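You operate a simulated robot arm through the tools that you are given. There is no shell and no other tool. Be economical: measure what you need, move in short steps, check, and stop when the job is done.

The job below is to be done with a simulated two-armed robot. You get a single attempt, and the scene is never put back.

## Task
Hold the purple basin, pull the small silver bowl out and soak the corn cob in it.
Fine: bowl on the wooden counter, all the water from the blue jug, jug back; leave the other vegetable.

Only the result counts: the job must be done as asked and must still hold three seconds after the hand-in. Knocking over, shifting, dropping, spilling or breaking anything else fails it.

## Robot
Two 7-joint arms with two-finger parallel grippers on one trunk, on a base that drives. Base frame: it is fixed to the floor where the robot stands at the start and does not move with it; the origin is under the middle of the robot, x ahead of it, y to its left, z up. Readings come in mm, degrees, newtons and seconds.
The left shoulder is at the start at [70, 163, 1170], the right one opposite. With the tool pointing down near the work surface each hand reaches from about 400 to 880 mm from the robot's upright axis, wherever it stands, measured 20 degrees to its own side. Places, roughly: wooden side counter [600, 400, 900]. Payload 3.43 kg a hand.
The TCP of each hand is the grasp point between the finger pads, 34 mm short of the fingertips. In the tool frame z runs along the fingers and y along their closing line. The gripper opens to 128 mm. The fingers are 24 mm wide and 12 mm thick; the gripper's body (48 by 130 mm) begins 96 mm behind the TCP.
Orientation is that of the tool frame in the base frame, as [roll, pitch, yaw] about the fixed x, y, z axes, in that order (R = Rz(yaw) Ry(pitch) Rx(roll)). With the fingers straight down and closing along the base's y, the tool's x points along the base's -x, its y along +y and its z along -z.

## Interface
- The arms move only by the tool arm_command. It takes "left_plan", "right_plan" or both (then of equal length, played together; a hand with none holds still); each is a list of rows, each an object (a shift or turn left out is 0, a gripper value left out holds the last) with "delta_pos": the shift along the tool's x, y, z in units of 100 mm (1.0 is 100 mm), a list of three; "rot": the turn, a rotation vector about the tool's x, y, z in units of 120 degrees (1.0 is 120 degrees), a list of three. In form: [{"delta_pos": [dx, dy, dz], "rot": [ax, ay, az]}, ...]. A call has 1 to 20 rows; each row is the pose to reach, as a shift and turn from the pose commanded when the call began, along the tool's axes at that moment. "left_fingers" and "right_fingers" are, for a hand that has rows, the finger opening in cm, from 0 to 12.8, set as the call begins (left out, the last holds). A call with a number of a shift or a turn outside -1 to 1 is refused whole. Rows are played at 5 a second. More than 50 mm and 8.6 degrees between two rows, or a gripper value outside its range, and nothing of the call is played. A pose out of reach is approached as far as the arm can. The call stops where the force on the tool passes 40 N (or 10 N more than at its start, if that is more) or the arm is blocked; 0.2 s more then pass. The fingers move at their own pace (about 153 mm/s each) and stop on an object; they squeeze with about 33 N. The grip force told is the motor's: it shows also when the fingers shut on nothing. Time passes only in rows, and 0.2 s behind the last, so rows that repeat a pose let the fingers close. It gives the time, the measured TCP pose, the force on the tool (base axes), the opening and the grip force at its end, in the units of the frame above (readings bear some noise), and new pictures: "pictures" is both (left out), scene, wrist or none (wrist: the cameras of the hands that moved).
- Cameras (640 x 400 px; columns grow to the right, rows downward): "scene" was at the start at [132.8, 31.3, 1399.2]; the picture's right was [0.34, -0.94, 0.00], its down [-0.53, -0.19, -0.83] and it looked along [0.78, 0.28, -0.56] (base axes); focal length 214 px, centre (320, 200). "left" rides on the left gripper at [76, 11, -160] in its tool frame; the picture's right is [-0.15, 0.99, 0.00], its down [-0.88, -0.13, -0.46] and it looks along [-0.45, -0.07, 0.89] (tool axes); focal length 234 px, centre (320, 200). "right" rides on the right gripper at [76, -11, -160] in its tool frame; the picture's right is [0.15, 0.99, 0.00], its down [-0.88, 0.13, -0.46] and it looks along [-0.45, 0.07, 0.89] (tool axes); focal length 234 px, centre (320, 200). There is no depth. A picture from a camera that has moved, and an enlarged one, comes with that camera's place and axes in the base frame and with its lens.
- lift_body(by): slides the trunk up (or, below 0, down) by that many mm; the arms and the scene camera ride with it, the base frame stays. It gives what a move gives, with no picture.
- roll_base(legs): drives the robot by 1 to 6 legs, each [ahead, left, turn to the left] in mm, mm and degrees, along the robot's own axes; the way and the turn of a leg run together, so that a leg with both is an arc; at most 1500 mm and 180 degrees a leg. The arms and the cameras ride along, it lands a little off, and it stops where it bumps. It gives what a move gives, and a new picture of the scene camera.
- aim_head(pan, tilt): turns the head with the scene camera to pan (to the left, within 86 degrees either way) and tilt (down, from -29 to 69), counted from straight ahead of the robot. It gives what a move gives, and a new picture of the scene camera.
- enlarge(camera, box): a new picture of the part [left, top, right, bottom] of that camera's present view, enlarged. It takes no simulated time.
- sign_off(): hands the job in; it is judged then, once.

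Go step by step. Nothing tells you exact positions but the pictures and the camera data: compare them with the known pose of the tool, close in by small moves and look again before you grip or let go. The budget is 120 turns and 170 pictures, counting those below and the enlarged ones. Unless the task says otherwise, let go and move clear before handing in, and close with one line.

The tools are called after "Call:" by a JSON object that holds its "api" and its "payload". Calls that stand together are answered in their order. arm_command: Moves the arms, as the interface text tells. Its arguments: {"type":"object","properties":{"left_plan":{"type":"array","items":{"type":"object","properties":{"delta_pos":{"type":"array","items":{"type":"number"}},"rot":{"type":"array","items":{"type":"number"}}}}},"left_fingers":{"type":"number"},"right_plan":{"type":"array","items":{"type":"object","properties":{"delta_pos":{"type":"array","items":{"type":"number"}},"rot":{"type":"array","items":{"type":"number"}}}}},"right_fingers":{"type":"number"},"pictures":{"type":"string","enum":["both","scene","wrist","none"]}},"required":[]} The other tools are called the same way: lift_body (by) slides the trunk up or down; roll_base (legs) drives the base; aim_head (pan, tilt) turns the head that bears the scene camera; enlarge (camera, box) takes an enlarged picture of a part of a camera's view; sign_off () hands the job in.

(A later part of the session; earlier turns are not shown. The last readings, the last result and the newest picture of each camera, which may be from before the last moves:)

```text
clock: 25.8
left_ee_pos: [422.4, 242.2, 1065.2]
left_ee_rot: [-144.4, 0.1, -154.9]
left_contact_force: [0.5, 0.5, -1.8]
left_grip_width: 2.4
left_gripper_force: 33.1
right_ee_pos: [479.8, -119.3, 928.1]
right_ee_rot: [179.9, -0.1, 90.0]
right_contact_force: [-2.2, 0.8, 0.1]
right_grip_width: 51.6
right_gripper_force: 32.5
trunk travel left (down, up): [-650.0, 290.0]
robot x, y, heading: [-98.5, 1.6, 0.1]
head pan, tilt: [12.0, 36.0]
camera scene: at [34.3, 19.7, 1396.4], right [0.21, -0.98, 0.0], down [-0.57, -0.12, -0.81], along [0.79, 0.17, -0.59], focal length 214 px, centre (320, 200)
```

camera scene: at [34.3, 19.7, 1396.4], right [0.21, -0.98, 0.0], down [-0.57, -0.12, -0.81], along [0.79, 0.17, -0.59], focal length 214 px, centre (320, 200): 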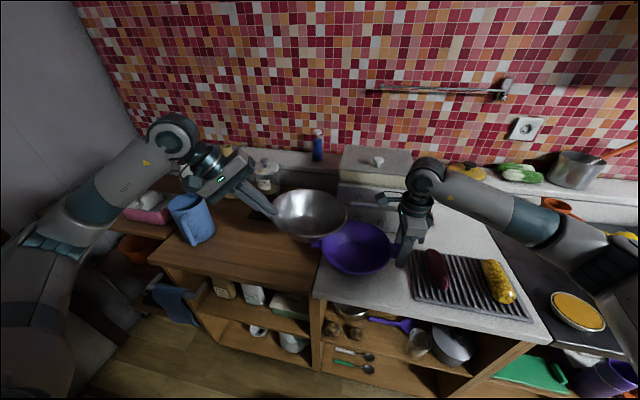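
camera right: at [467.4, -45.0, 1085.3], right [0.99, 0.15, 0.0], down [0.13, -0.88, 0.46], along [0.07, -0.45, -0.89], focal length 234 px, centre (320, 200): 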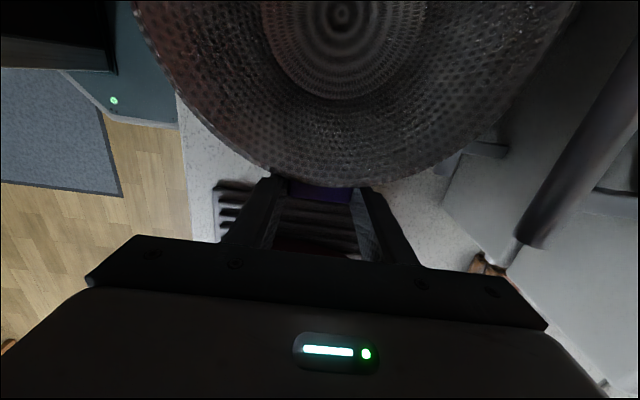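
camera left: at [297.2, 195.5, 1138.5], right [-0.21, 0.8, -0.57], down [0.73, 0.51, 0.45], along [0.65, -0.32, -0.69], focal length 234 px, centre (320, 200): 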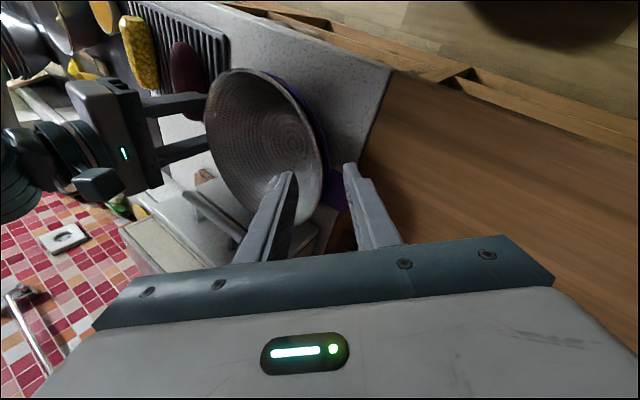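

Call:
{"api": "arm_command", "payload": {"left_plan": [{"delta_pos": [-0.05, 0.15, -0.1], "rot": [0.017, 0, 0]}, {"delta_pos": [-0.09, 0.3, -0.2], "rot": [0.034, 0, 0]}, {"delta_pos": [-0.14, 0.45, -0.31], "rot": [0.05, 0, 0]}, {"delta_pos": [-0.19, 0.6, -0.41], "rot": [0.067, 0, 0]}, {"delta_pos": [-0.24, 0.75, -0.52], "rot": [0.084, 0, 0]}, {"delta_pos": [-0.284, 0.885, -0.621], "rot": [0.1, 0, 0]}, {"delta_pos": [-0.284, 0.885, -0.621], "rot": [0.1, 0, 0]}], "pictures": "scene"}}

Call:
{"api": "enlarge", "payload": {"camera": "scene", "box": [190, 170, 350, 290]}}

```text
clock: 27.4
left_ee_pos: [404.6, 351.2, 1063.7]
left_ee_rot: [-132.5, 0.0, -155.1]
left_contact_force: [0.0, -0.7, -1.3]
left_grip_width: 3.1
left_gripper_force: 33.1
right_ee_pos: [480.3, -120.0, 927.4]
right_ee_rot: [179.9, -0.2, 90.1]
right_contact_force: [-1.2, 0.8, -0.3]
right_grip_width: 51.2
right_gripper_force: 32.8
trunk travel left (down, up): [-650.0, 290.0]
robot x, y, heading: [-103.9, -0.4, -0.1]
head pan, tilt: [12.0, 36.0]
camera scene: at [34.4, 18.9, 1396.5], right [0.21, -0.98, 0.0], down [-0.58, -0.12, -0.81], along [0.79, 0.17, -0.59], focal length 214 px, centre (320, 200)
```

scene: 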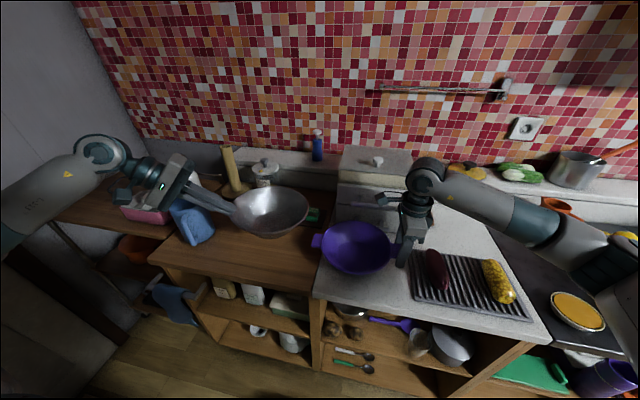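

```text
3.33 times, centred on (270, 230) of scene
camera zoom: at [34.4, 18.9, 1396.5], right [0.21, -0.98, 0.0], down [-0.58, -0.12, -0.81], along [0.79, 0.17, -0.59], focal length 715 px, centre (487, 100)
```

zoom: 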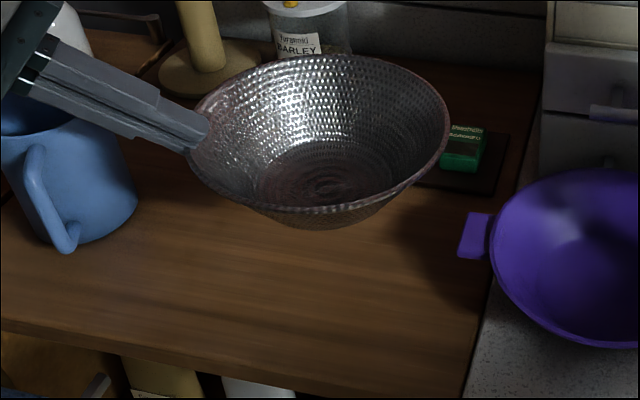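

The bowl is roughly level with its centre near [435,238]. I'll shift it ~30 mm away from the front edge and lower it 90 mm.

Call:
{"api": "arm_command", "payload": {"left_plan": [{"delta_pos": [-0.15, -0.02, 0.02]}, {"delta_pos": [-0.302, -0.043, 0.047]}, {"delta_pos": [-0.302, 0.12, 0.2]}, {"delta_pos": [-0.302, 0.29, 0.35]}, {"delta_pos": [-0.302, 0.46, 0.5]}, {"delta_pos": [-0.302, 0.62, 0.655]}, {"delta_pos": [-0.302, 0.62, 0.655]}], "pictures": "none"}}

Call:
{"api": "enlarge", "payload": {"camera": "scene", "box": [160, 170, 360, 300]}}

```text
clock: 29.0
left_ee_pos: [434.9, 355.8, 972.6]
left_ee_rot: [-132.3, 0.1, -155.0]
left_contact_force: [1.2, 0.6, -1.7]
left_grip_width: 2.5
left_gripper_force: 32.7
right_ee_pos: [480.5, -119.9, 926.8]
right_ee_rot: [179.8, -0.1, 90.1]
right_contact_force: [-2.6, 0.1, -0.1]
right_grip_width: 51.7
right_gripper_force: 33.3
trunk travel left (down, up): [-650.0, 290.0]
robot x, y, heading: [-99.8, -4.9, -0.0]
head pan, tilt: [12.0, 36.0]
```

```text
3.08 times, centred on (260, 235) of scene
camera zoom: at [34.2, 19.1, 1396.5], right [0.21, -0.98, 0.0], down [-0.57, -0.12, -0.81], along [0.79, 0.17, -0.59], focal length 660 px, centre (505, 92)
```

zoom: 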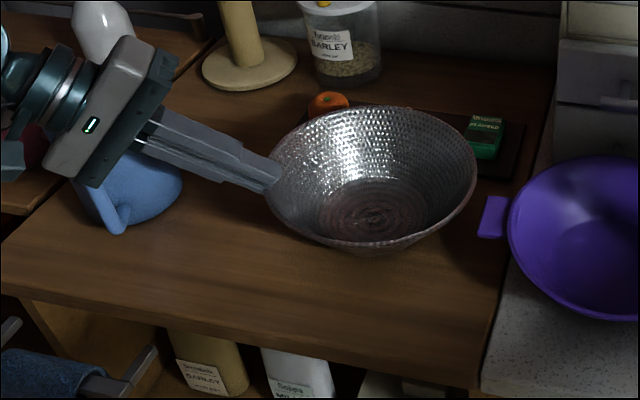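

Call:
{"api": "arm_command", "payload": {"left_plan": [{"delta_pos": [0, 0.037, 0.034]}, {"delta_pos": [0, 0.074, 0.068]}, {"delta_pos": [0, 0.11, 0.1]}, {"delta_pos": [0, 0.11, 0.1]}], "pictures": "none"}}

Call:
{"api": "enlarge", "payload": {"camera": "scene", "box": [200, 170, 340, 270]}}

```text
clock: 30.0
left_ee_pos: [434.3, 358.4, 960.3]
left_ee_rot: [-132.4, 0.1, -155.0]
left_contact_force: [-1.0, 1.1, 0.4]
left_grip_width: 1.9
left_gripper_force: 33.2
right_ee_pos: [480.6, -119.9, 928.8]
right_ee_rot: [179.9, -0.1, 90.2]
right_contact_force: [-1.3, 0.4, 0.4]
right_grip_width: 51.1
right_gripper_force: 33.0
trunk travel left (down, up): [-650.0, 290.0]
robot x, y, heading: [-99.2, 0.9, 0.1]
head pan, tilt: [12.0, 36.0]
```

```text
4.00 times, centred on (270, 220) of scene
camera zoom: at [34.1, 19.1, 1396.5], right [0.21, -0.98, 0.0], down [-0.57, -0.12, -0.81], along [0.79, 0.17, -0.59], focal length 858 px, centre (520, 120)
```

zoom: 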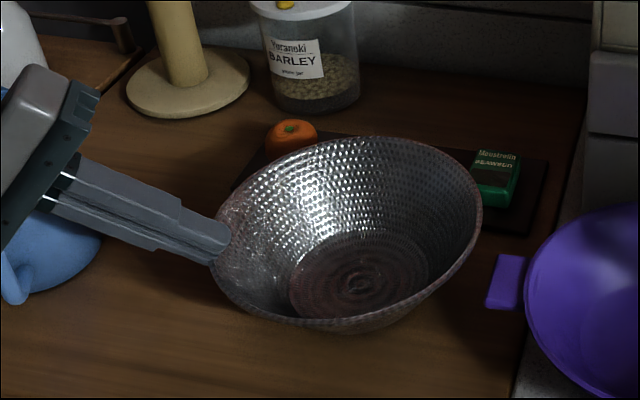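

The bowl's −y side is now tilted up, so I overcorrected. I lift slightly and undo that tilt.

Call:
{"api": "arm_command", "payload": {"left_plan": [{"delta_pos": [0, -0.07, -0.07], "rot": [-0.03, 0, 0]}, {"delta_pos": [0, -0.15, -0.135], "rot": [-0.06, 0, 0]}, {"delta_pos": [0, -0.15, -0.135], "rot": [-0.1, 0, 0]}, {"delta_pos": [0, -0.15, -0.135], "rot": [-0.1, 0, 0]}], "pictures": "none"}}

Call:
{"api": "enlarge", "payload": {"camera": "scene", "box": [200, 170, 340, 270]}}

```text
clock: 31.0
left_ee_pos: [433.1, 359.3, 979.9]
left_ee_rot: [-144.5, 0.1, -155.0]
left_contact_force: [-0.1, 0.2, -0.5]
left_grip_width: 2.3
left_gripper_force: 33.7
right_ee_pos: [481.3, -119.1, 927.8]
right_ee_rot: [179.9, -0.2, 90.1]
right_contact_force: [-1.9, 0.2, -0.4]
right_grip_width: 51.3
right_gripper_force: 33.1
trunk travel left (down, up): [-650.0, 290.0]
robot x, y, heading: [-100.3, 0.5, -0.2]
head pan, tilt: [12.0, 36.0]
```

```text
4.00 times, centred on (270, 220) of scene
camera zoom: at [34.0, 19.3, 1396.5], right [0.21, -0.98, 0.0], down [-0.57, -0.12, -0.81], along [0.79, 0.17, -0.59], focal length 858 px, centre (520, 120)
```

zoom: 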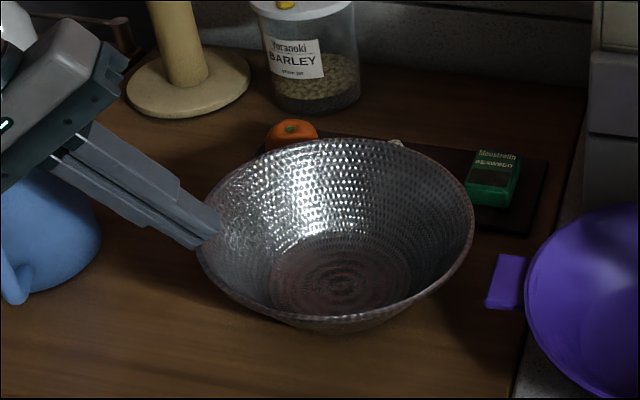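

Still about 12° tilted; one more correction.

Call:
{"api": "arm_command", "payload": {"left_plan": [{"delta_pos": [0, -0.05, -0.07], "rot": [-0.04, 0, 0]}, {"delta_pos": [0, -0.1, -0.145], "rot": [-0.07, 0, 0]}, {"delta_pos": [0, -0.1, -0.145], "rot": [-0.1, 0, 0]}, {"delta_pos": [0, -0.1, -0.145], "rot": [-0.1, 0, 0]}], "pictures": "none"}}

Call:
{"api": "enlarge", "payload": {"camera": "scene", "box": [200, 170, 340, 270]}}

```text
clock: 32.0
left_ee_pos: [434.5, 359.6, 994.8]
left_ee_rot: [-156.4, 0.2, -155.0]
left_contact_force: [-0.9, 0.3, 0.5]
left_grip_width: 2.3
left_gripper_force: 32.7
right_ee_pos: [479.3, -120.3, 927.1]
right_ee_rot: [179.9, -0.1, 90.1]
right_contact_force: [-2.1, 0.3, -0.7]
right_grip_width: 51.5
right_gripper_force: 33.0
trunk travel left (down, up): [-650.0, 290.0]
robot x, y, heading: [-100.0, -0.1, 0.1]
head pan, tilt: [12.0, 36.0]
```

```text
4.00 times, centred on (270, 220) of scene
camera zoom: at [34.0, 19.2, 1396.5], right [0.21, -0.98, 0.0], down [-0.57, -0.12, -0.81], along [0.79, 0.17, -0.59], focal length 858 px, centre (520, 120)
```

zoom: 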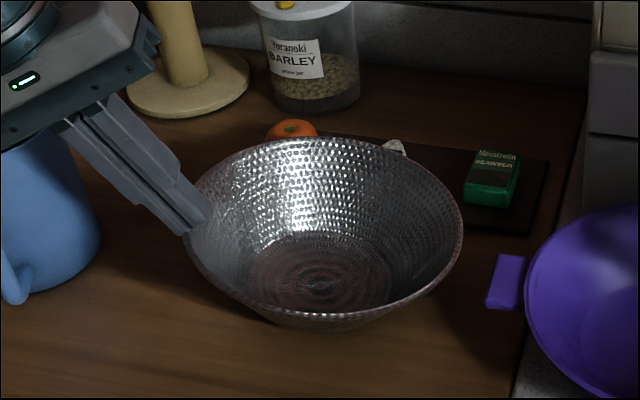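

Call:
{"api": "arm_command", "payload": {"left_plan": [{"delta_pos": [0, 0.04, 0.09], "rot": [-0.02, 0, 0]}, {"delta_pos": [0, 0.08, 0.183], "rot": [-0.045, 0, 0]}, {"delta_pos": [0, 0.1, 0.23], "rot": [-0.045, 0, 0]}, {"delta_pos": [0, 0.12, 0.275], "rot": [-0.045, 0, 0]}, {"delta_pos": [0, 0.12, 0.275], "rot": [-0.045, 0, 0]}], "pictures": "none"}}

Call:
{"api": "enlarge", "payload": {"camera": "scene", "box": [200, 170, 340, 270]}}

```text
clock: 33.2
left_ee_pos: [434.1, 359.4, 967.9]
left_ee_rot: [-161.8, 0.0, -155.0]
left_contact_force: [-2.3, 2.0, 4.4]
left_grip_width: 2.1
left_gripper_force: 32.7
right_ee_pos: [480.8, -118.8, 926.8]
right_ee_rot: [179.9, -0.1, 90.1]
right_contact_force: [0.4, 0.2, -0.8]
right_grip_width: 51.2
right_gripper_force: 32.7
trunk travel left (down, up): [-650.0, 290.0]
robot x, y, heading: [-104.6, -1.1, 0.3]
head pan, tilt: [12.0, 36.0]
```

```text
4.00 times, centred on (270, 220) of scene
camera zoom: at [33.8, 19.1, 1396.5], right [0.21, -0.98, 0.0], down [-0.57, -0.12, -0.81], along [0.79, 0.17, -0.59], focal length 858 px, centre (520, 120)
```

zoom: 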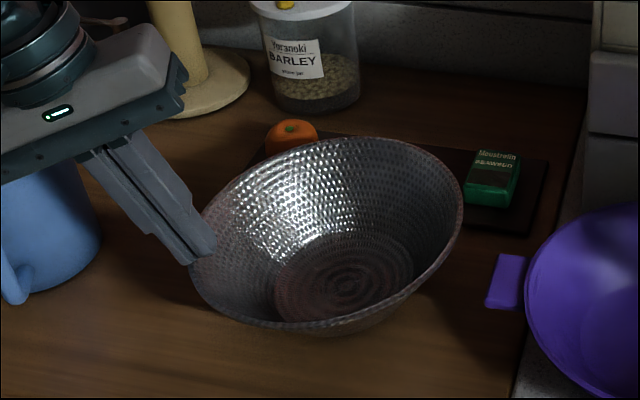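

It's in contact and my push tilts the grip side down. I'll ease up ~10 mm so the base settles flat.

Call:
{"api": "arm_command", "payload": {"left_plan": [{"delta_pos": [0, -0.015, -0.047]}, {"delta_pos": [0, -0.031, -0.095]}, {"delta_pos": [0, -0.031, -0.095]}], "pictures": "none"}}

Call:
{"api": "enlarge", "payload": {"camera": "scene", "box": [200, 170, 340, 270]}}

Call:
{"api": "enlarge", "payload": {"camera": "left", "box": [160, 20, 420, 260]}}

```text
clock: 34.0
left_ee_pos: [433.3, 360.1, 977.5]
left_ee_rot: [-161.8, 0.1, -155.0]
left_contact_force: [-0.7, -0.2, -0.3]
left_grip_width: 2.2
left_gripper_force: 33.3
right_ee_pos: [480.4, -119.3, 928.4]
right_ee_rot: [179.8, -0.1, 90.1]
right_contact_force: [-2.9, 0.1, 1.0]
right_grip_width: 51.2
right_gripper_force: 33.7
trunk travel left (down, up): [-650.0, 290.0]
robot x, y, heading: [-96.7, -3.9, -0.0]
head pan, tilt: [12.0, 36.0]
```

```text
4.00 times, centred on (270, 220) of scene
camera zoom: at [34.0, 19.0, 1396.5], right [0.21, -0.98, 0.0], down [-0.57, -0.12, -0.81], along [0.79, 0.17, -0.59], focal length 858 px, centre (520, 120)
```

zoom: 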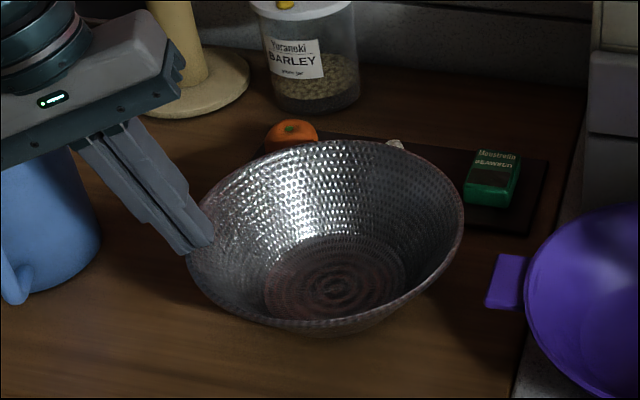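

```text
1.67 times, centred on (290, 140) of left
camera zoom: at [338.9, 380.1, 1126.3], right [-0.26, 0.91, -0.31], down [0.79, 0.39, 0.48], along [0.55, -0.12, -0.82], focal length 390 px, centre (370, 300)
```

zoom: 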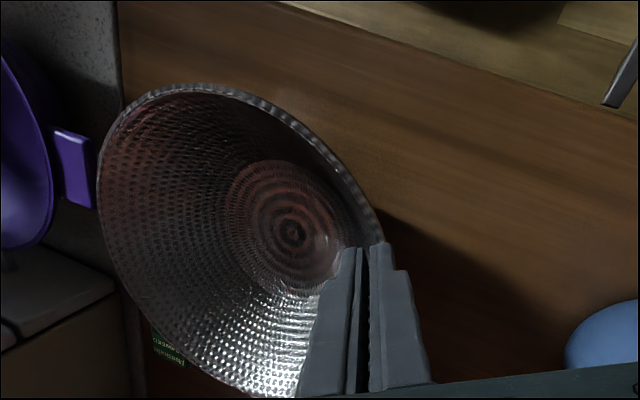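

Call:
{"api": "arm_command", "payload": {"left_plan": [{"delta_pos": [0, -0.015, -0.047], "rot": [-0.03, 0, 0]}, {"delta_pos": [0, -0.031, -0.095], "rot": [-0.06, 0, 0]}, {"delta_pos": [0, -0.031, -0.095], "rot": [-0.095, 0, 0]}, {"delta_pos": [0, -0.031, -0.095], "rot": [-0.095, 0, 0]}], "pictures": "none"}}

Call:
{"api": "enlarge", "payload": {"camera": "scene", "box": [200, 170, 340, 270]}}

```text
clock: 35.0
left_ee_pos: [433.0, 359.2, 987.9]
left_ee_rot: [-173.2, 0.1, -155.0]
left_contact_force: [0.3, -0.2, -0.4]
left_grip_width: 0.0
left_gripper_force: 32.8
right_ee_pos: [480.6, -118.3, 927.3]
right_ee_rot: [180.0, -0.1, 90.0]
right_contact_force: [-2.9, -0.2, 0.5]
right_grip_width: 51.3
right_gripper_force: 32.4
trunk travel left (down, up): [-650.0, 290.0]
robot x, y, heading: [-99.6, -0.5, 0.1]
head pan, tilt: [12.0, 36.0]
```

```text
4.00 times, centred on (270, 220) of scene
camera zoom: at [33.9, 19.3, 1396.5], right [0.21, -0.98, 0.0], down [-0.57, -0.12, -0.81], along [0.79, 0.17, -0.59], focal length 858 px, centre (520, 120)
```

zoom: 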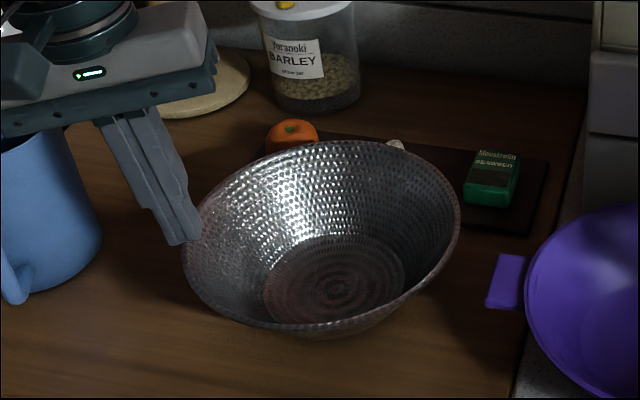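

The rim slipped out of the fingers as the bowl settled. I move the left hand up and clear, then look at how the bowl sits.

Call:
{"api": "arm_command", "payload": {"left_plan": [{"delta_pos": [0, 0.0, -0.2]}, {"delta_pos": [0, 0.0, -0.5]}, {"delta_pos": [0, 0.0, -0.9]}, {"delta_pos": [0, 0.0, -1.0]}], "pictures": "none"}}

Call:
{"api": "enlarge", "payload": {"camera": "scene", "box": [180, 160, 440, 320]}}

Call:
{"api": "enlarge", "payload": {"camera": "left", "box": [0, 0, 640, 400]}}

```text
clock: 36.0
left_ee_pos: [430.2, 369.3, 1087.1]
left_ee_rot: [-173.1, 0.1, -155.0]
left_contact_force: [-0.2, 0.2, 0.4]
left_grip_width: 0.0
left_gripper_force: 33.3
right_ee_pos: [480.2, -119.7, 926.6]
right_ee_rot: [179.9, -0.1, 90.1]
right_contact_force: [-2.6, -0.6, 0.8]
right_grip_width: 51.4
right_gripper_force: 32.9
trunk travel left (down, up): [-650.0, 290.0]
robot x, y, heading: [-103.7, 2.4, -0.1]
head pan, tilt: [12.0, 36.0]
```

```text
2.46 times, centred on (310, 240) of scene
camera zoom: at [33.9, 18.8, 1396.5], right [0.21, -0.98, 0.0], down [-0.57, -0.12, -0.81], along [0.79, 0.17, -0.59], focal length 528 px, centre (345, 102)
```

zoom: 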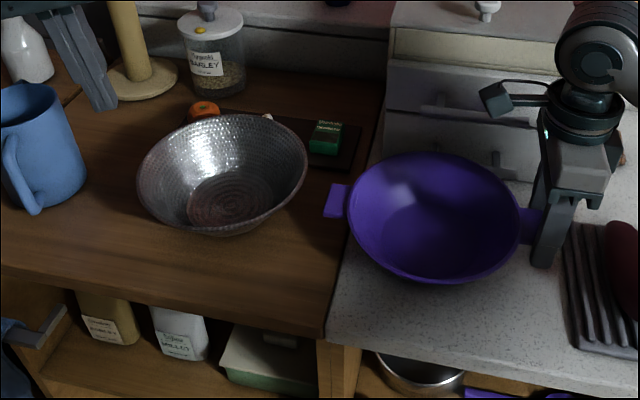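

```text
1.00 times, centred on (320, 200) of left
camera zoom: at [347.1, 362.7, 1245.0], right [-0.28, 0.95, -0.12], down [0.83, 0.3, 0.47], along [0.48, 0.04, -0.88], focal length 234 px, centre (320, 200)
```

zoom: 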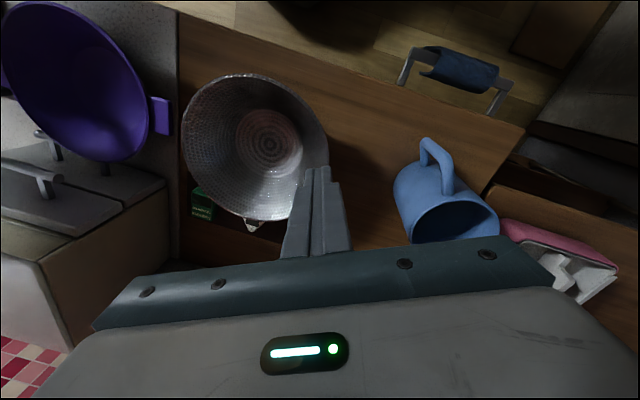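

The bowl sits level on the wooden counter, centred near [464,268], rim z≈945. I release the basin's tab and lift the right hand out.

Call:
{"api": "arm_command", "payload": {"right_plan": [{"delta_pos": [0, 0, 0]}, {"delta_pos": [0, 0, 0]}, {"delta_pos": [0, 0, 0]}], "right_fingers": 8, "pictures": "none"}}

Call:
{"api": "arm_command", "payload": {"right_plan": [{"delta_pos": [0, 0, -0.3]}, {"delta_pos": [0, 0, -0.65]}, {"delta_pos": [0, 0, -1.0]}, {"delta_pos": [0, 0, -1.0]}], "pictures": "both"}}

```text
clock: 36.8
left_ee_pos: [430.5, 369.4, 1086.6]
left_ee_rot: [-173.2, 0.1, -155.0]
left_contact_force: [0.3, 0.2, 0.0]
left_grip_width: 0.1
left_gripper_force: 32.9
right_ee_pos: [480.2, -118.8, 926.9]
right_ee_rot: [179.9, -0.1, 90.1]
right_contact_force: [0.5, 0.1, 0.2]
right_grip_width: 80.3
right_gripper_force: 0.1
trunk travel left (down, up): [-650.0, 290.0]
robot x, y, heading: [-107.2, -1.8, -0.1]
head pan, tilt: [12.0, 36.0]
```

```text
clock: 37.8
left_ee_pos: [429.2, 368.8, 1086.0]
left_ee_rot: [-173.3, 0.1, -155.0]
left_contact_force: [0.6, -0.1, 0.3]
left_grip_width: 0.1
left_gripper_force: 33.2
right_ee_pos: [481.1, -122.2, 1027.5]
right_ee_rot: [180.0, -0.2, 90.1]
right_contact_force: [0.3, 0.6, -0.7]
right_grip_width: 79.8
right_gripper_force: 0.0
trunk travel left (down, up): [-650.0, 290.0]
robot x, y, heading: [-101.1, 1.7, -0.2]
head pan, tilt: [12.0, 36.0]
camera scene: at [34.7, 18.8, 1396.4], right [0.21, -0.98, 0.0], down [-0.58, -0.12, -0.81], along [0.79, 0.17, -0.59], focal length 214 px, centre (320, 200)
camera right: at [468.3, -46.9, 1186.4], right [0.99, 0.15, 0.0], down [0.13, -0.88, 0.45], along [0.07, -0.45, -0.89], focal length 234 px, centre (320, 200)
```

scene: 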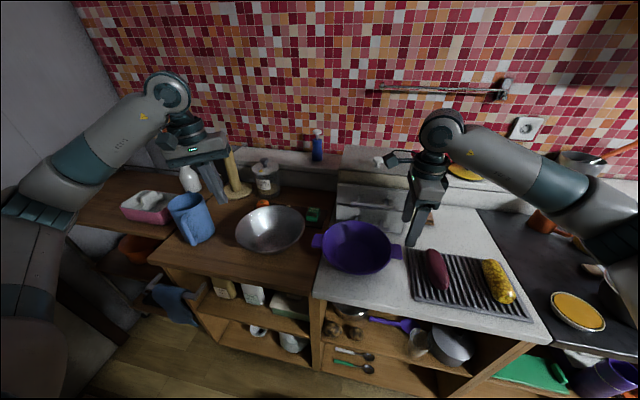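
right: 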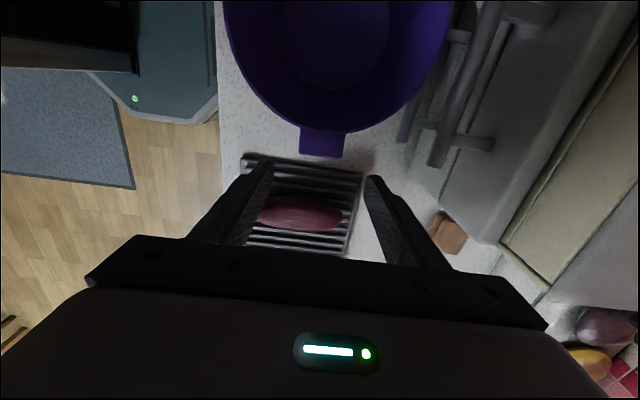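

Next is the jug; I measure it from both cameras.

Call:
{"api": "enlarge", "payload": {"camera": "scene", "box": [150, 170, 250, 260]}}

Call:
{"api": "enlarge", "payload": {"camera": "left", "box": [370, 120, 530, 250]}}

```text
4.44 times, centred on (200, 215) of scene
camera zoom: at [34.7, 18.8, 1396.4], right [0.21, -0.98, 0.0], down [-0.58, -0.12, -0.81], along [0.79, 0.17, -0.59], focal length 953 px, centre (853, 133)
```

zoom: 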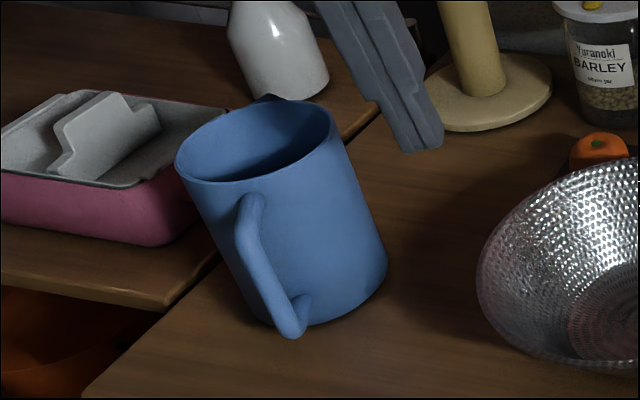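

```text
3.08 times, centred on (450, 185) of left
camera zoom: at [347.8, 362.8, 1244.5], right [-0.28, 0.95, -0.12], down [0.83, 0.3, 0.47], along [0.48, 0.04, -0.88], focal length 720 px, centre (-80, 246)
```

zoom: 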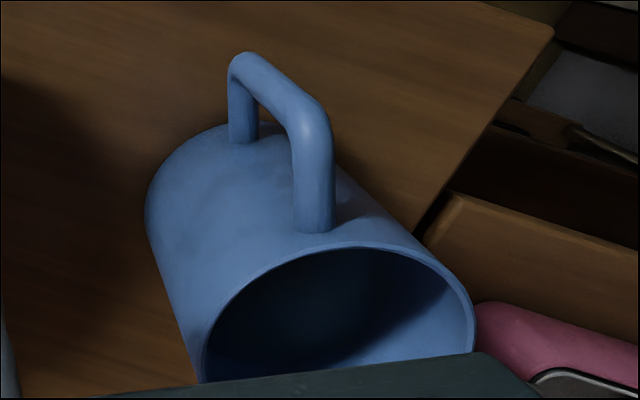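

The jug's axis reads ≈[467,540], rim z≈1004, Ø≈110–116, with the handle bar at ≈[391,488]. I'll look into it from above with the left wrist camera to gauge diameter and water.

Call:
{"api": "arm_command", "payload": {"left_plan": [{"delta_pos": [-0.08, 0.23, -0.15]}, {"delta_pos": [-0.16, 0.46, -0.3]}, {"delta_pos": [-0.25, 0.69, -0.4]}, {"delta_pos": [-0.33, 0.92, -0.5]}, {"delta_pos": [-0.33, 0.92, -0.5]}], "left_fingers": 12.8, "pictures": "wrist"}}

```text
clock: 39.0
left_ee_pos: [418.2, 471.7, 1122.5]
left_ee_rot: [-173.1, 0.1, -155.0]
left_contact_force: [-0.2, 0.5, -0.4]
left_grip_width: 128.2
left_gripper_force: 0.0
right_ee_pos: [482.0, -122.2, 1026.2]
right_ee_rot: [-180.0, -0.1, 90.1]
right_contact_force: [-0.8, 0.0, 0.2]
right_grip_width: 80.1
right_gripper_force: 0.0
trunk travel left (down, up): [-650.0, 290.0]
robot x, y, heading: [-101.6, 0.1, 0.2]
head pan, tilt: [12.0, 36.0]
camera left: at [337.0, 465.4, 1280.4], right [-0.28, 0.95, -0.12], down [0.83, 0.3, 0.47], along [0.48, 0.04, -0.88], focal length 234 px, centre (320, 200)
```

left: 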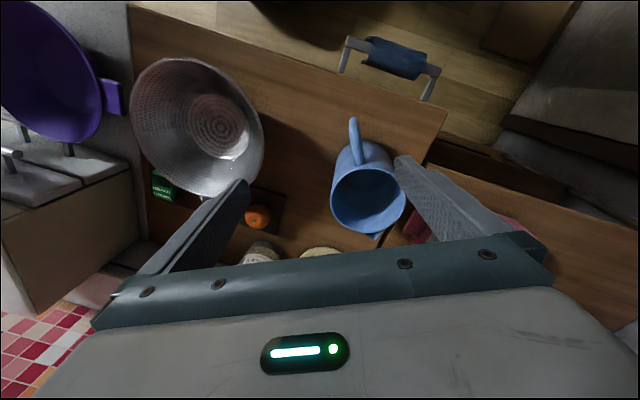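

Call:
{"api": "enlarge", "payload": {"camera": "left", "box": [310, 100, 430, 250]}}

```text
2.67 times, centred on (370, 175) of left
camera zoom: at [337.0, 465.4, 1280.4], right [-0.28, 0.95, -0.12], down [0.83, 0.3, 0.47], along [0.48, 0.04, -0.88], focal length 624 px, centre (187, 267)
```

zoom: 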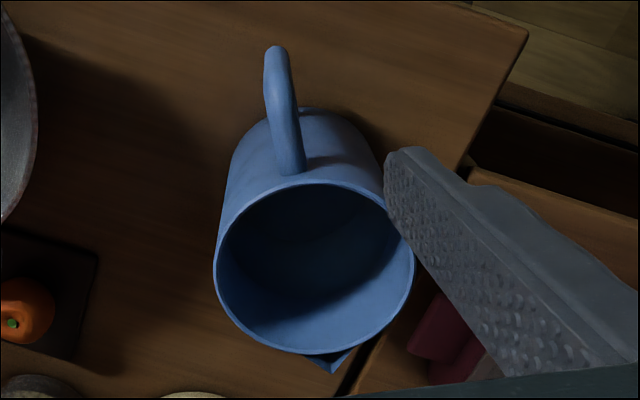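

Rim diameter ≈100 mm, axis ≈[469,538], handle azimuth ≈213°. I'll square the left hand above the jug with its heading along the handle-to-spout line, then pitch it to horizontal high above.

Call:
{"api": "arm_command", "payload": {"left_plan": [{"delta_pos": [-0.25, 0.16, -0.2], "rot": [-0.029, 0, -0.034]}, {"delta_pos": [-0.51, 0.32, -0.4], "rot": [-0.0575, 0, -0.067]}, {"delta_pos": [-0.51, 0.32, -0.6], "rot": [-0.0575, 0, -0.067]}], "pictures": "none"}}

Call:
{"api": "arm_command", "payload": {"left_plan": [{"rot": [0, -0.0625, 0]}, {"rot": [0, -0.125, 0]}, {"rot": [0, -0.1875, 0]}, {"rot": [0, -0.25, 0]}, {"rot": [0, -0.3125, 0]}, {"rot": [0, -0.375, 0]}, {"rot": [0, -0.4375, 0]}, {"rot": [0, -0.5, 0]}, {"rot": [0, -0.5625, 0]}, {"rot": [0, -0.625, 0]}, {"rot": [0, -0.6875, 0]}, {"rot": [0, -0.75, 0]}], "pictures": "both"}}

```text
clock: 39.8
left_ee_pos: [446.4, 528.3, 1179.3]
left_ee_rot: [179.8, -0.3, -147.0]
left_contact_force: [-0.4, 0.6, 0.1]
left_grip_width: 128.0
left_gripper_force: 0.0
right_ee_pos: [479.9, -122.7, 1026.6]
right_ee_rot: [179.9, -0.2, 90.1]
right_contact_force: [0.2, 0.3, -0.1]
right_grip_width: 80.1
right_gripper_force: 0.1
trunk travel left (down, up): [-650.0, 290.0]
robot x, y, heading: [-98.6, -0.9, 0.3]
head pan, tilt: [12.0, 36.0]
```

```text
clock: 42.4
left_ee_pos: [452.4, 520.1, 1180.1]
left_ee_rot: [-179.5, 79.1, -147.5]
left_contact_force: [1.0, -0.2, -0.5]
left_grip_width: 128.1
left_gripper_force: 0.0
left hand out of reach, approached as far as the arm can: row 11, 12
right_ee_pos: [480.8, -120.2, 1027.2]
right_ee_rot: [179.9, 0.0, 90.2]
right_contact_force: [-0.2, 0.9, 0.9]
right_grip_width: 80.2
right_gripper_force: 0.0
trunk travel left (down, up): [-650.0, 290.0]
robot x, y, heading: [-102.7, 1.4, 0.3]
head pan, tilt: [12.0, 36.0]
camera scene: at [34.1, 19.1, 1396.5], right [0.21, -0.98, 0.0], down [-0.57, -0.12, -0.81], along [0.79, 0.17, -0.59], focal length 214 px, centre (320, 200)
camera left: at [301.2, 437.3, 1137.2], right [-0.5, 0.85, 0.14], down [-0.17, -0.26, 0.95], along [0.85, 0.45, 0.27], focal length 234 px, centre (320, 200)
```

scene: 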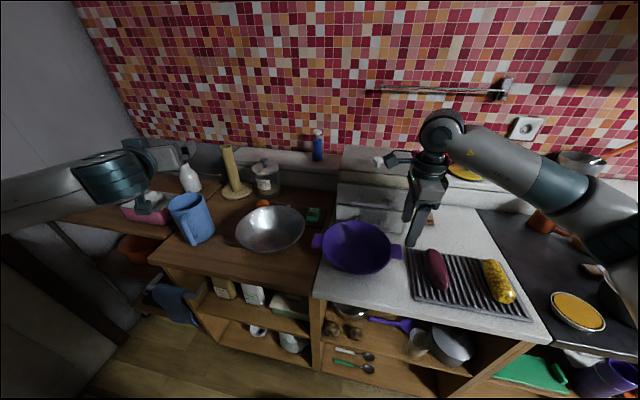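
left: 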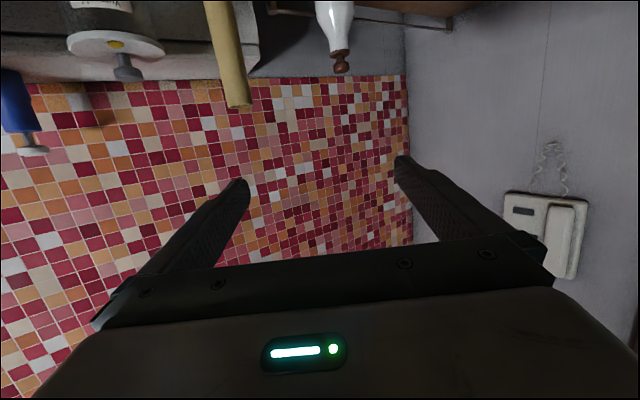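

The hand got to about 11° below horizontal, which is good enough. I'll descend partway and check alignment over the jug.

Call:
{"api": "arm_command", "payload": {"left_plan": [{"delta_pos": [0.25, 0.03, 0.0]}, {"delta_pos": [0.5, 0.05, 0.0]}, {"delta_pos": [0.75, 0.05, 0.0]}, {"delta_pos": [1.0, 0.05, 0.0]}, {"delta_pos": [1.0, 0.05, 0.0]}], "pictures": "none"}}

Call:
{"api": "aim_head", "payload": {"pan": 45, "tilt": 36}}

```text
clock: 43.6
left_ee_pos: [447.3, 521.2, 1157.3]
left_ee_rot: [-179.7, 78.9, -147.5]
left_contact_force: [-0.8, 0.1, 0.5]
left_grip_width: 128.0
left_gripper_force: 0.1
left hand out of reach, approached as far as the arm can: row 2, 3, 4, 5
right_ee_pos: [480.5, -121.8, 1027.9]
right_ee_rot: [179.9, 0.0, 90.1]
right_contact_force: [-0.2, -0.5, -0.3]
right_grip_width: 79.9
right_gripper_force: 0.0
trunk travel left (down, up): [-650.0, 290.0]
robot x, y, heading: [-100.2, 2.0, -0.0]
head pan, tilt: [12.0, 36.0]
```

```text
clock: 44.6
left_ee_pos: [448.1, 520.3, 1157.2]
left_ee_rot: [-179.7, 78.9, -147.6]
left_contact_force: [0.4, 0.0, 0.0]
left_grip_width: 128.0
left_gripper_force: 0.0
right_ee_pos: [480.1, -121.3, 1027.0]
right_ee_rot: [179.9, -0.2, 90.1]
right_contact_force: [-0.1, 0.8, 0.3]
right_grip_width: 80.0
right_gripper_force: 0.1
trunk travel left (down, up): [-650.0, 290.0]
robot x, y, heading: [-101.3, 0.2, 0.1]
head pan, tilt: [45.0, 36.0]
camera scene: at [10.6, 62.6, 1396.5], right [0.71, -0.71, 0.0], down [-0.42, -0.42, -0.81], along [0.57, 0.57, -0.59], focal length 214 px, centre (320, 200)
```

scene: 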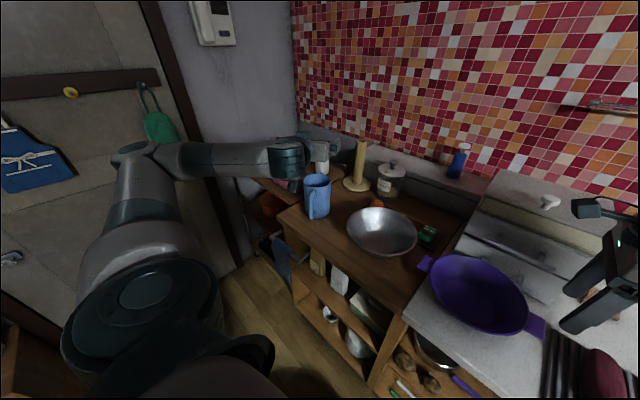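

The wrist limits how low the hand can go while horizontal, so I'll lower the trunk instead. First I raise the right hand out of the way.

Call:
{"api": "arm_command", "payload": {"right_plan": [{"delta_pos": [0, 0, -0.4]}, {"delta_pos": [0, 0, -0.8]}, {"delta_pos": [0, 0, -1.0]}], "pictures": "none"}}

Call:
{"api": "arm_command", "payload": {"right_plan": [{"delta_pos": [0.2, -0.2, -0.4]}, {"delta_pos": [0.2, -0.4, -0.8]}, {"delta_pos": [0.2, -0.6, -1.0]}], "pictures": "none"}}

Call:
{"api": "arm_command", "payload": {"left_plan": [{"delta_pos": [0, 0.02, 0.03]}, {"delta_pos": [0, 0.04, 0.05]}], "pictures": "none"}}

```text
clock: 45.4
left_ee_pos: [447.8, 519.5, 1156.9]
left_ee_rot: [-179.6, 78.9, -147.4]
left_contact_force: [-0.5, 0.0, 0.5]
left_grip_width: 128.1
left_gripper_force: 0.0
right_ee_pos: [480.2, -120.4, 1126.3]
right_ee_rot: [180.0, -0.2, 90.1]
right_contact_force: [0.3, -0.3, -0.4]
right_grip_width: 79.7
right_gripper_force: 0.0
trunk travel left (down, up): [-650.0, 290.0]
robot x, y, heading: [-99.5, 0.4, 0.1]
head pan, tilt: [45.0, 36.0]
```

```text
clock: 46.2
left_ee_pos: [446.6, 519.2, 1156.3]
left_ee_rot: [-179.6, 78.9, -147.5]
left_contact_force: [-0.5, 0.1, 0.4]
left_grip_width: 127.9
left_gripper_force: 0.0
right_ee_pos: [420.9, -102.8, 1227.0]
right_ee_rot: [179.9, -0.1, 90.0]
right_contact_force: [-0.2, -0.1, 0.5]
right_grip_width: 80.1
right_gripper_force: 0.1
trunk travel left (down, up): [-650.0, 290.0]
robot x, y, heading: [-103.0, -0.5, 0.3]
head pan, tilt: [45.0, 36.0]
```

```text
clock: 46.8
left_ee_pos: [451.3, 528.8, 1156.9]
left_ee_rot: [-179.6, 78.9, -147.5]
left_contact_force: [0.0, 0.1, -0.7]
left_grip_width: 127.9
left_gripper_force: 0.2
right_ee_pos: [422.5, -101.1, 1227.2]
right_ee_rot: [179.9, -0.1, 90.1]
right_contact_force: [0.1, -0.5, -1.5]
right_grip_width: 80.1
right_gripper_force: 0.0
trunk travel left (down, up): [-650.0, 290.0]
robot x, y, heading: [-100.0, -1.3, 0.1]
head pan, tilt: [45.0, 36.0]
```

Call:
{"api": "lift_body", "payload": {"by": -110}}

Call:
{"api": "enlarge", "payload": {"camera": "scene", "box": [230, 110, 410, 240]}}

Call:
{"api": "enlarge", "payload": {"camera": "left", "box": [0, 0, 640, 400]}}

```text
clock: 48.2
left_ee_pos: [452.8, 528.1, 1046.5]
left_ee_rot: [-179.6, 79.0, -147.5]
left_contact_force: [-0.2, 0.0, 0.3]
left_grip_width: 128.0
left_gripper_force: 0.0
right_ee_pos: [421.3, -100.8, 1117.4]
right_ee_rot: [179.9, -0.2, 90.2]
right_contact_force: [-0.2, -0.1, 0.3]
right_grip_width: 80.0
right_gripper_force: 0.1
trunk travel left (down, up): [-540.0, 400.0]
robot x, y, heading: [-100.7, 0.1, 0.1]
head pan, tilt: [45.0, 36.0]
```

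```text
3.08 times, centred on (320, 175) of scene
camera zoom: at [10.3, 62.6, 1286.5], right [0.71, -0.71, 0.0], down [-0.42, -0.42, -0.81], along [0.57, 0.57, -0.59], focal length 660 px, centre (320, 277)
```

zoom: 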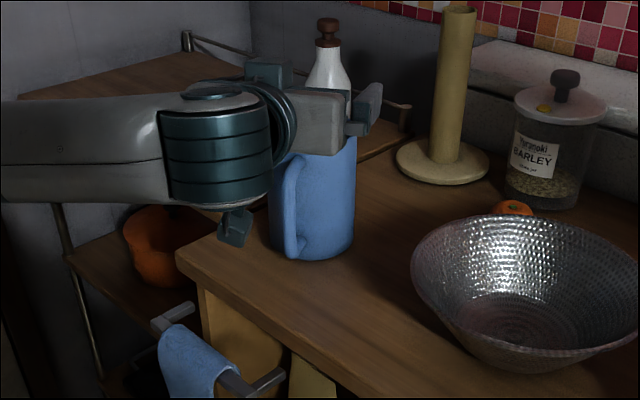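

```text
1.00 times, centred on (320, 200) of left
camera zoom: at [300.4, 445.2, 1004.2], right [-0.5, 0.85, 0.14], down [-0.17, -0.26, 0.95], along [0.85, 0.45, 0.27], focal length 234 px, centre (320, 200)
```

zoom: 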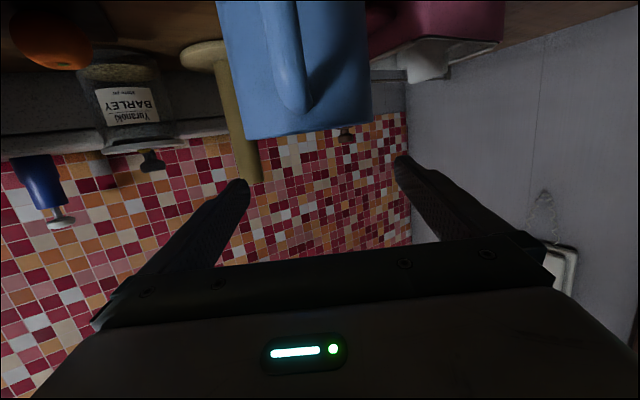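

Alignment is within ~4 mm. I make a small lateral correction and lower around the jug.

Call:
{"api": "arm_command", "payload": {"left_plan": [{"delta_pos": [0, -0.03, 0.0]}, {"delta_pos": [0, -0.03, 0.0]}], "pictures": "none"}}

Call:
{"api": "lift_body", "payload": {"by": -40}}

Call:
{"api": "enlarge", "payload": {"camera": "left", "box": [160, 0, 480, 220]}}

Call:
{"api": "enlarge", "payload": {"camera": "scene", "box": [230, 80, 410, 210]}}

```text
clock: 48.8
left_ee_pos: [453.3, 525.7, 1046.5]
left_ee_rot: [-179.6, 78.9, -147.5]
left_contact_force: [0.4, 0.1, 0.7]
left_grip_width: 127.9
left_gripper_force: 0.0
right_ee_pos: [422.2, -101.6, 1117.1]
right_ee_rot: [180.0, -0.1, 90.2]
right_contact_force: [-0.1, 0.2, -0.8]
right_grip_width: 80.1
right_gripper_force: 0.1
trunk travel left (down, up): [-540.0, 400.0]
robot x, y, heading: [-98.7, 0.5, 0.2]
head pan, tilt: [45.0, 36.0]
```

```text
clock: 49.6
left_ee_pos: [453.0, 525.4, 1007.4]
left_ee_rot: [-179.6, 79.0, -147.5]
left_contact_force: [-0.3, 0.0, 1.1]
left_grip_width: 127.9
left_gripper_force: 0.0
right_ee_pos: [422.7, -101.5, 1077.1]
right_ee_rot: [179.9, -0.1, 90.1]
right_contact_force: [-0.1, -0.7, 0.1]
right_grip_width: 79.7
right_gripper_force: 0.1
trunk travel left (down, up): [-500.0, 440.0]
robot x, y, heading: [-100.8, -6.9, -0.3]
head pan, tilt: [45.0, 36.0]
```

```text
1.82 times, centred on (320, 110) of left
camera zoom: at [301.9, 442.7, 964.8], right [-0.5, 0.85, 0.14], down [-0.17, -0.26, 0.95], along [0.85, 0.45, 0.27], focal length 426 px, centre (320, 364)
```

zoom: 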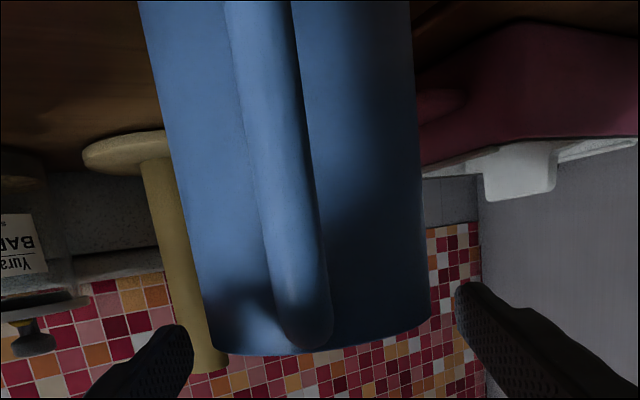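

```text
3.08 times, centred on (320, 145) of scene
camera zoom: at [10.2, 62.6, 1246.5], right [0.71, -0.71, 0.0], down [-0.42, -0.42, -0.81], along [0.57, 0.57, -0.59], focal length 660 px, centre (320, 369)
```

zoom: 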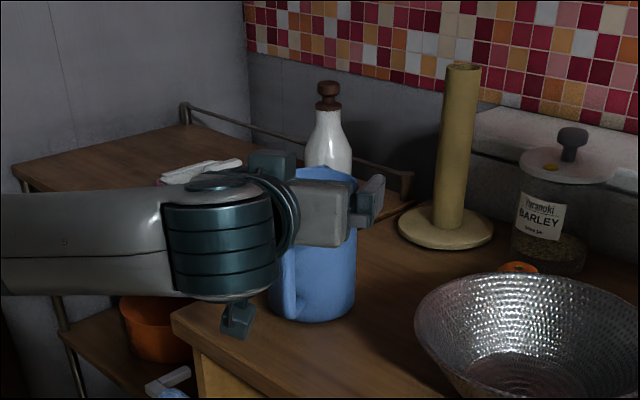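

Call:
{"api": "arm_command", "payload": {"left_plan": [{"delta_pos": [0, -0.035, 0.0]}, {"delta_pos": [0, -0.035, 0.0]}], "pictures": "none"}}

Call:
{"api": "lift_body", "payload": {"by": -38}}

Call:
{"api": "enlarge", "payload": {"camera": "left", "box": [160, 60, 480, 280]}}

```text
clock: 50.2
left_ee_pos: [455.0, 523.9, 1009.1]
left_ee_rot: [-179.7, 78.9, -147.6]
left_contact_force: [0.2, 0.1, 0.3]
left_grip_width: 128.3
left_gripper_force: 0.1
right_ee_pos: [422.9, -101.5, 1077.6]
right_ee_rot: [179.9, -0.1, 90.1]
right_contact_force: [-0.5, 0.0, -0.4]
right_grip_width: 80.0
right_gripper_force: 0.1
trunk travel left (down, up): [-500.0, 440.0]
robot x, y, heading: [-101.1, -2.1, 0.0]
head pan, tilt: [45.0, 36.0]
```

```text
clock: 51.1
left_ee_pos: [454.9, 523.0, 971.0]
left_ee_rot: [-179.5, 78.9, -147.6]
left_contact_force: [-0.3, -0.1, -0.4]
left_grip_width: 128.0
left_gripper_force: 0.0
right_ee_pos: [422.0, -101.3, 1038.6]
right_ee_rot: [179.8, -0.3, 90.0]
right_contact_force: [0.2, -0.2, -1.0]
right_grip_width: 79.8
right_gripper_force: 0.1
trunk travel left (down, up): [-462.0, 478.0]
robot x, y, heading: [-99.1, -1.7, 0.0]
head pan, tilt: [45.0, 36.0]
```

```text
1.82 times, centred on (320, 170) of left
camera zoom: at [303.1, 440.2, 927.4], right [-0.5, 0.85, 0.14], down [-0.17, -0.26, 0.95], along [0.85, 0.45, 0.27], focal length 426 px, centre (320, 254)
```

zoom: 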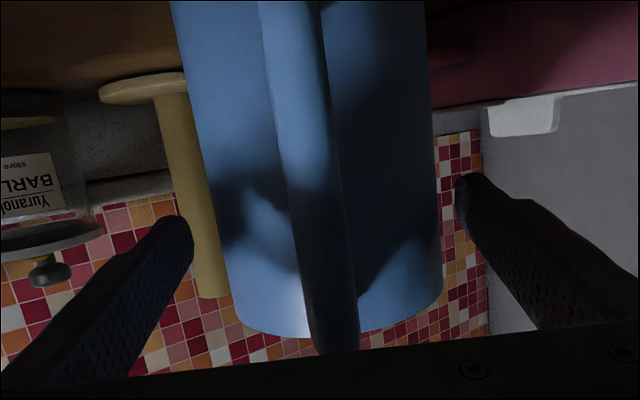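

Centred. Close on the jug body.

Call:
{"api": "arm_command", "payload": {"left_plan": [{"delta_pos": [0, 0, 0]}, {"delta_pos": [0, 0, 0]}, {"delta_pos": [0, 0, 0]}, {"delta_pos": [0, 0, 0]}], "left_fingers": 6, "pictures": "none"}}

Call:
{"api": "enlarge", "payload": {"camera": "left", "box": [160, 60, 480, 280]}}

Call:
{"api": "enlarge", "payload": {"camera": "scene", "box": [230, 60, 410, 190]}}

```text
clock: 52.1
left_ee_pos: [454.2, 523.4, 969.8]
left_ee_rot: [-179.8, 79.0, -147.6]
left_contact_force: [0.7, 4.6, 3.1]
left_grip_width: 99.7
left_gripper_force: 33.0
right_ee_pos: [421.9, -101.6, 1038.1]
right_ee_rot: [179.9, -0.1, 90.0]
right_contact_force: [0.3, 0.8, 0.4]
right_grip_width: 80.0
right_gripper_force: 0.1
trunk travel left (down, up): [-462.0, 478.0]
robot x, y, heading: [-101.3, -1.6, 0.1]
head pan, tilt: [45.0, 36.0]
```

```text
1.82 times, centred on (320, 170) of left
camera zoom: at [303.2, 440.6, 927.4], right [-0.5, 0.85, 0.14], down [-0.17, -0.26, 0.95], along [0.85, 0.45, 0.27], focal length 426 px, centre (320, 254)
```

zoom: 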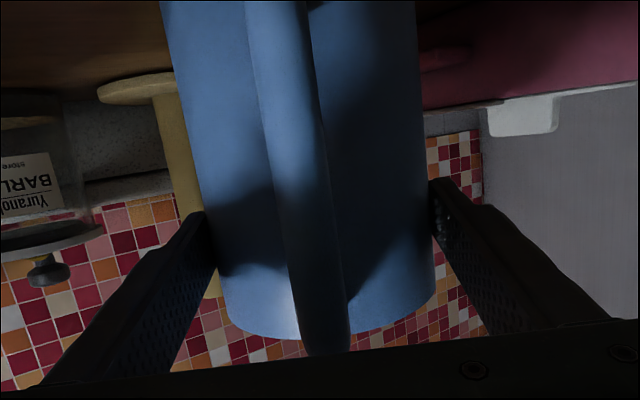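

```text
3.08 times, centred on (320, 125) of scene
camera zoom: at [10.3, 62.9, 1208.5], right [0.71, -0.71, 0.0], down [-0.42, -0.42, -0.81], along [0.57, 0.57, -0.59], focal length 660 px, centre (320, 431)
```

zoom: 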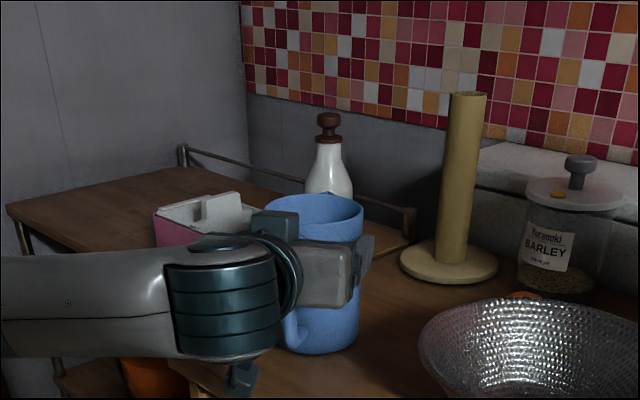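

Gripped (99.7 mm). Lift a little with the trunk and read the load.

Call:
{"api": "lift_body", "payload": {"by": 25}}

Call:
{"api": "enlarge", "payload": {"camera": "scene", "box": [230, 60, 410, 190]}}

```text
clock: 52.8
left_ee_pos: [455.0, 523.3, 993.8]
left_ee_rot: [-179.7, 78.7, -147.7]
left_contact_force: [-0.7, -0.8, -7.3]
left_grip_width: 99.4
left_gripper_force: 33.2
right_ee_pos: [423.3, -100.7, 1062.6]
right_ee_rot: [179.9, -0.1, 90.1]
right_contact_force: [0.4, 0.4, -0.7]
right_grip_width: 80.4
right_gripper_force: 0.0
trunk travel left (down, up): [-487.0, 453.0]
robot x, y, heading: [-101.8, 0.5, -0.1]
head pan, tilt: [45.0, 36.0]
```

```text
3.08 times, centred on (320, 125) of scene
camera zoom: at [11.8, 63.5, 1233.2], right [0.71, -0.71, 0.0], down [-0.42, -0.42, -0.81], along [0.57, 0.57, -0.59], focal length 660 px, centre (320, 431)
```

zoom: 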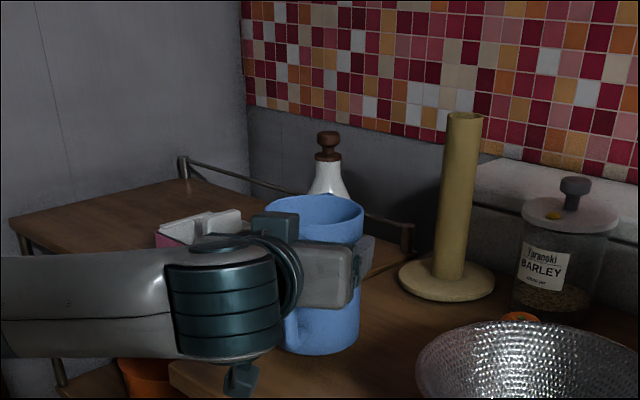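

Load ≈0.74 kg, firmly held. I lift it high with the trunk, then slide the whole robot right so the jug arrives beside the bowl without changing the arm posture.

Call:
{"api": "lift_body", "payload": {"by": 130}}

Call:
{"api": "roll_base", "payload": {"legs": [[-70, 0, 0], [0, -150, 0]]}}

```text
clock: 54.4
left_ee_pos: [454.7, 524.1, 1124.7]
left_ee_rot: [-179.6, 78.8, -147.6]
left_contact_force: [-0.1, 0.1, -6.9]
left_grip_width: 99.3
left_gripper_force: 32.7
right_ee_pos: [423.1, -100.7, 1193.9]
right_ee_rot: [180.0, -0.1, 90.2]
right_contact_force: [-0.2, 0.2, 0.8]
right_grip_width: 80.0
right_gripper_force: 0.1
trunk travel left (down, up): [-617.0, 323.0]
robot x, y, heading: [-102.6, 2.2, 0.0]
head pan, tilt: [45.0, 36.0]
```

```text
clock: 56.3
left_ee_pos: [387.0, 377.4, 1124.1]
left_ee_rot: [-179.6, 78.7, -147.4]
left_contact_force: [0.1, 0.2, -5.7]
left_grip_width: 99.4
left_gripper_force: 33.3
right_ee_pos: [354.5, -248.1, 1192.4]
right_ee_rot: [-180.0, 0.0, 90.2]
right_contact_force: [-0.2, -0.5, -0.1]
right_grip_width: 79.8
right_gripper_force: 0.1
trunk travel left (down, up): [-617.0, 323.0]
robot x, y, heading: [-169.2, -149.5, 0.1]
head pan, tilt: [45.0, 36.0]
camera scene: at [-55.7, -84.1, 1363.2], right [0.71, -0.71, 0.0], down [-0.42, -0.42, -0.81], along [0.57, 0.57, -0.59], focal length 214 px, centre (320, 200)
```

scene: 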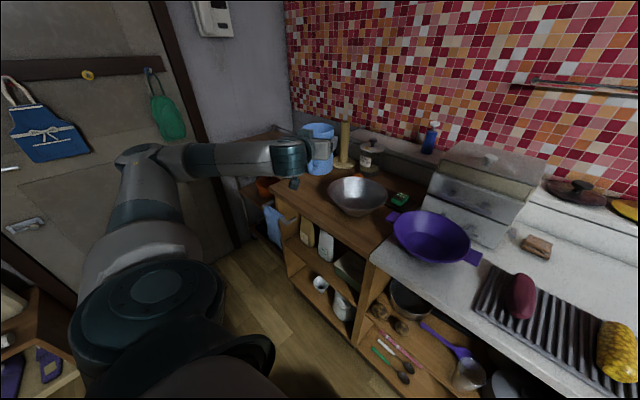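

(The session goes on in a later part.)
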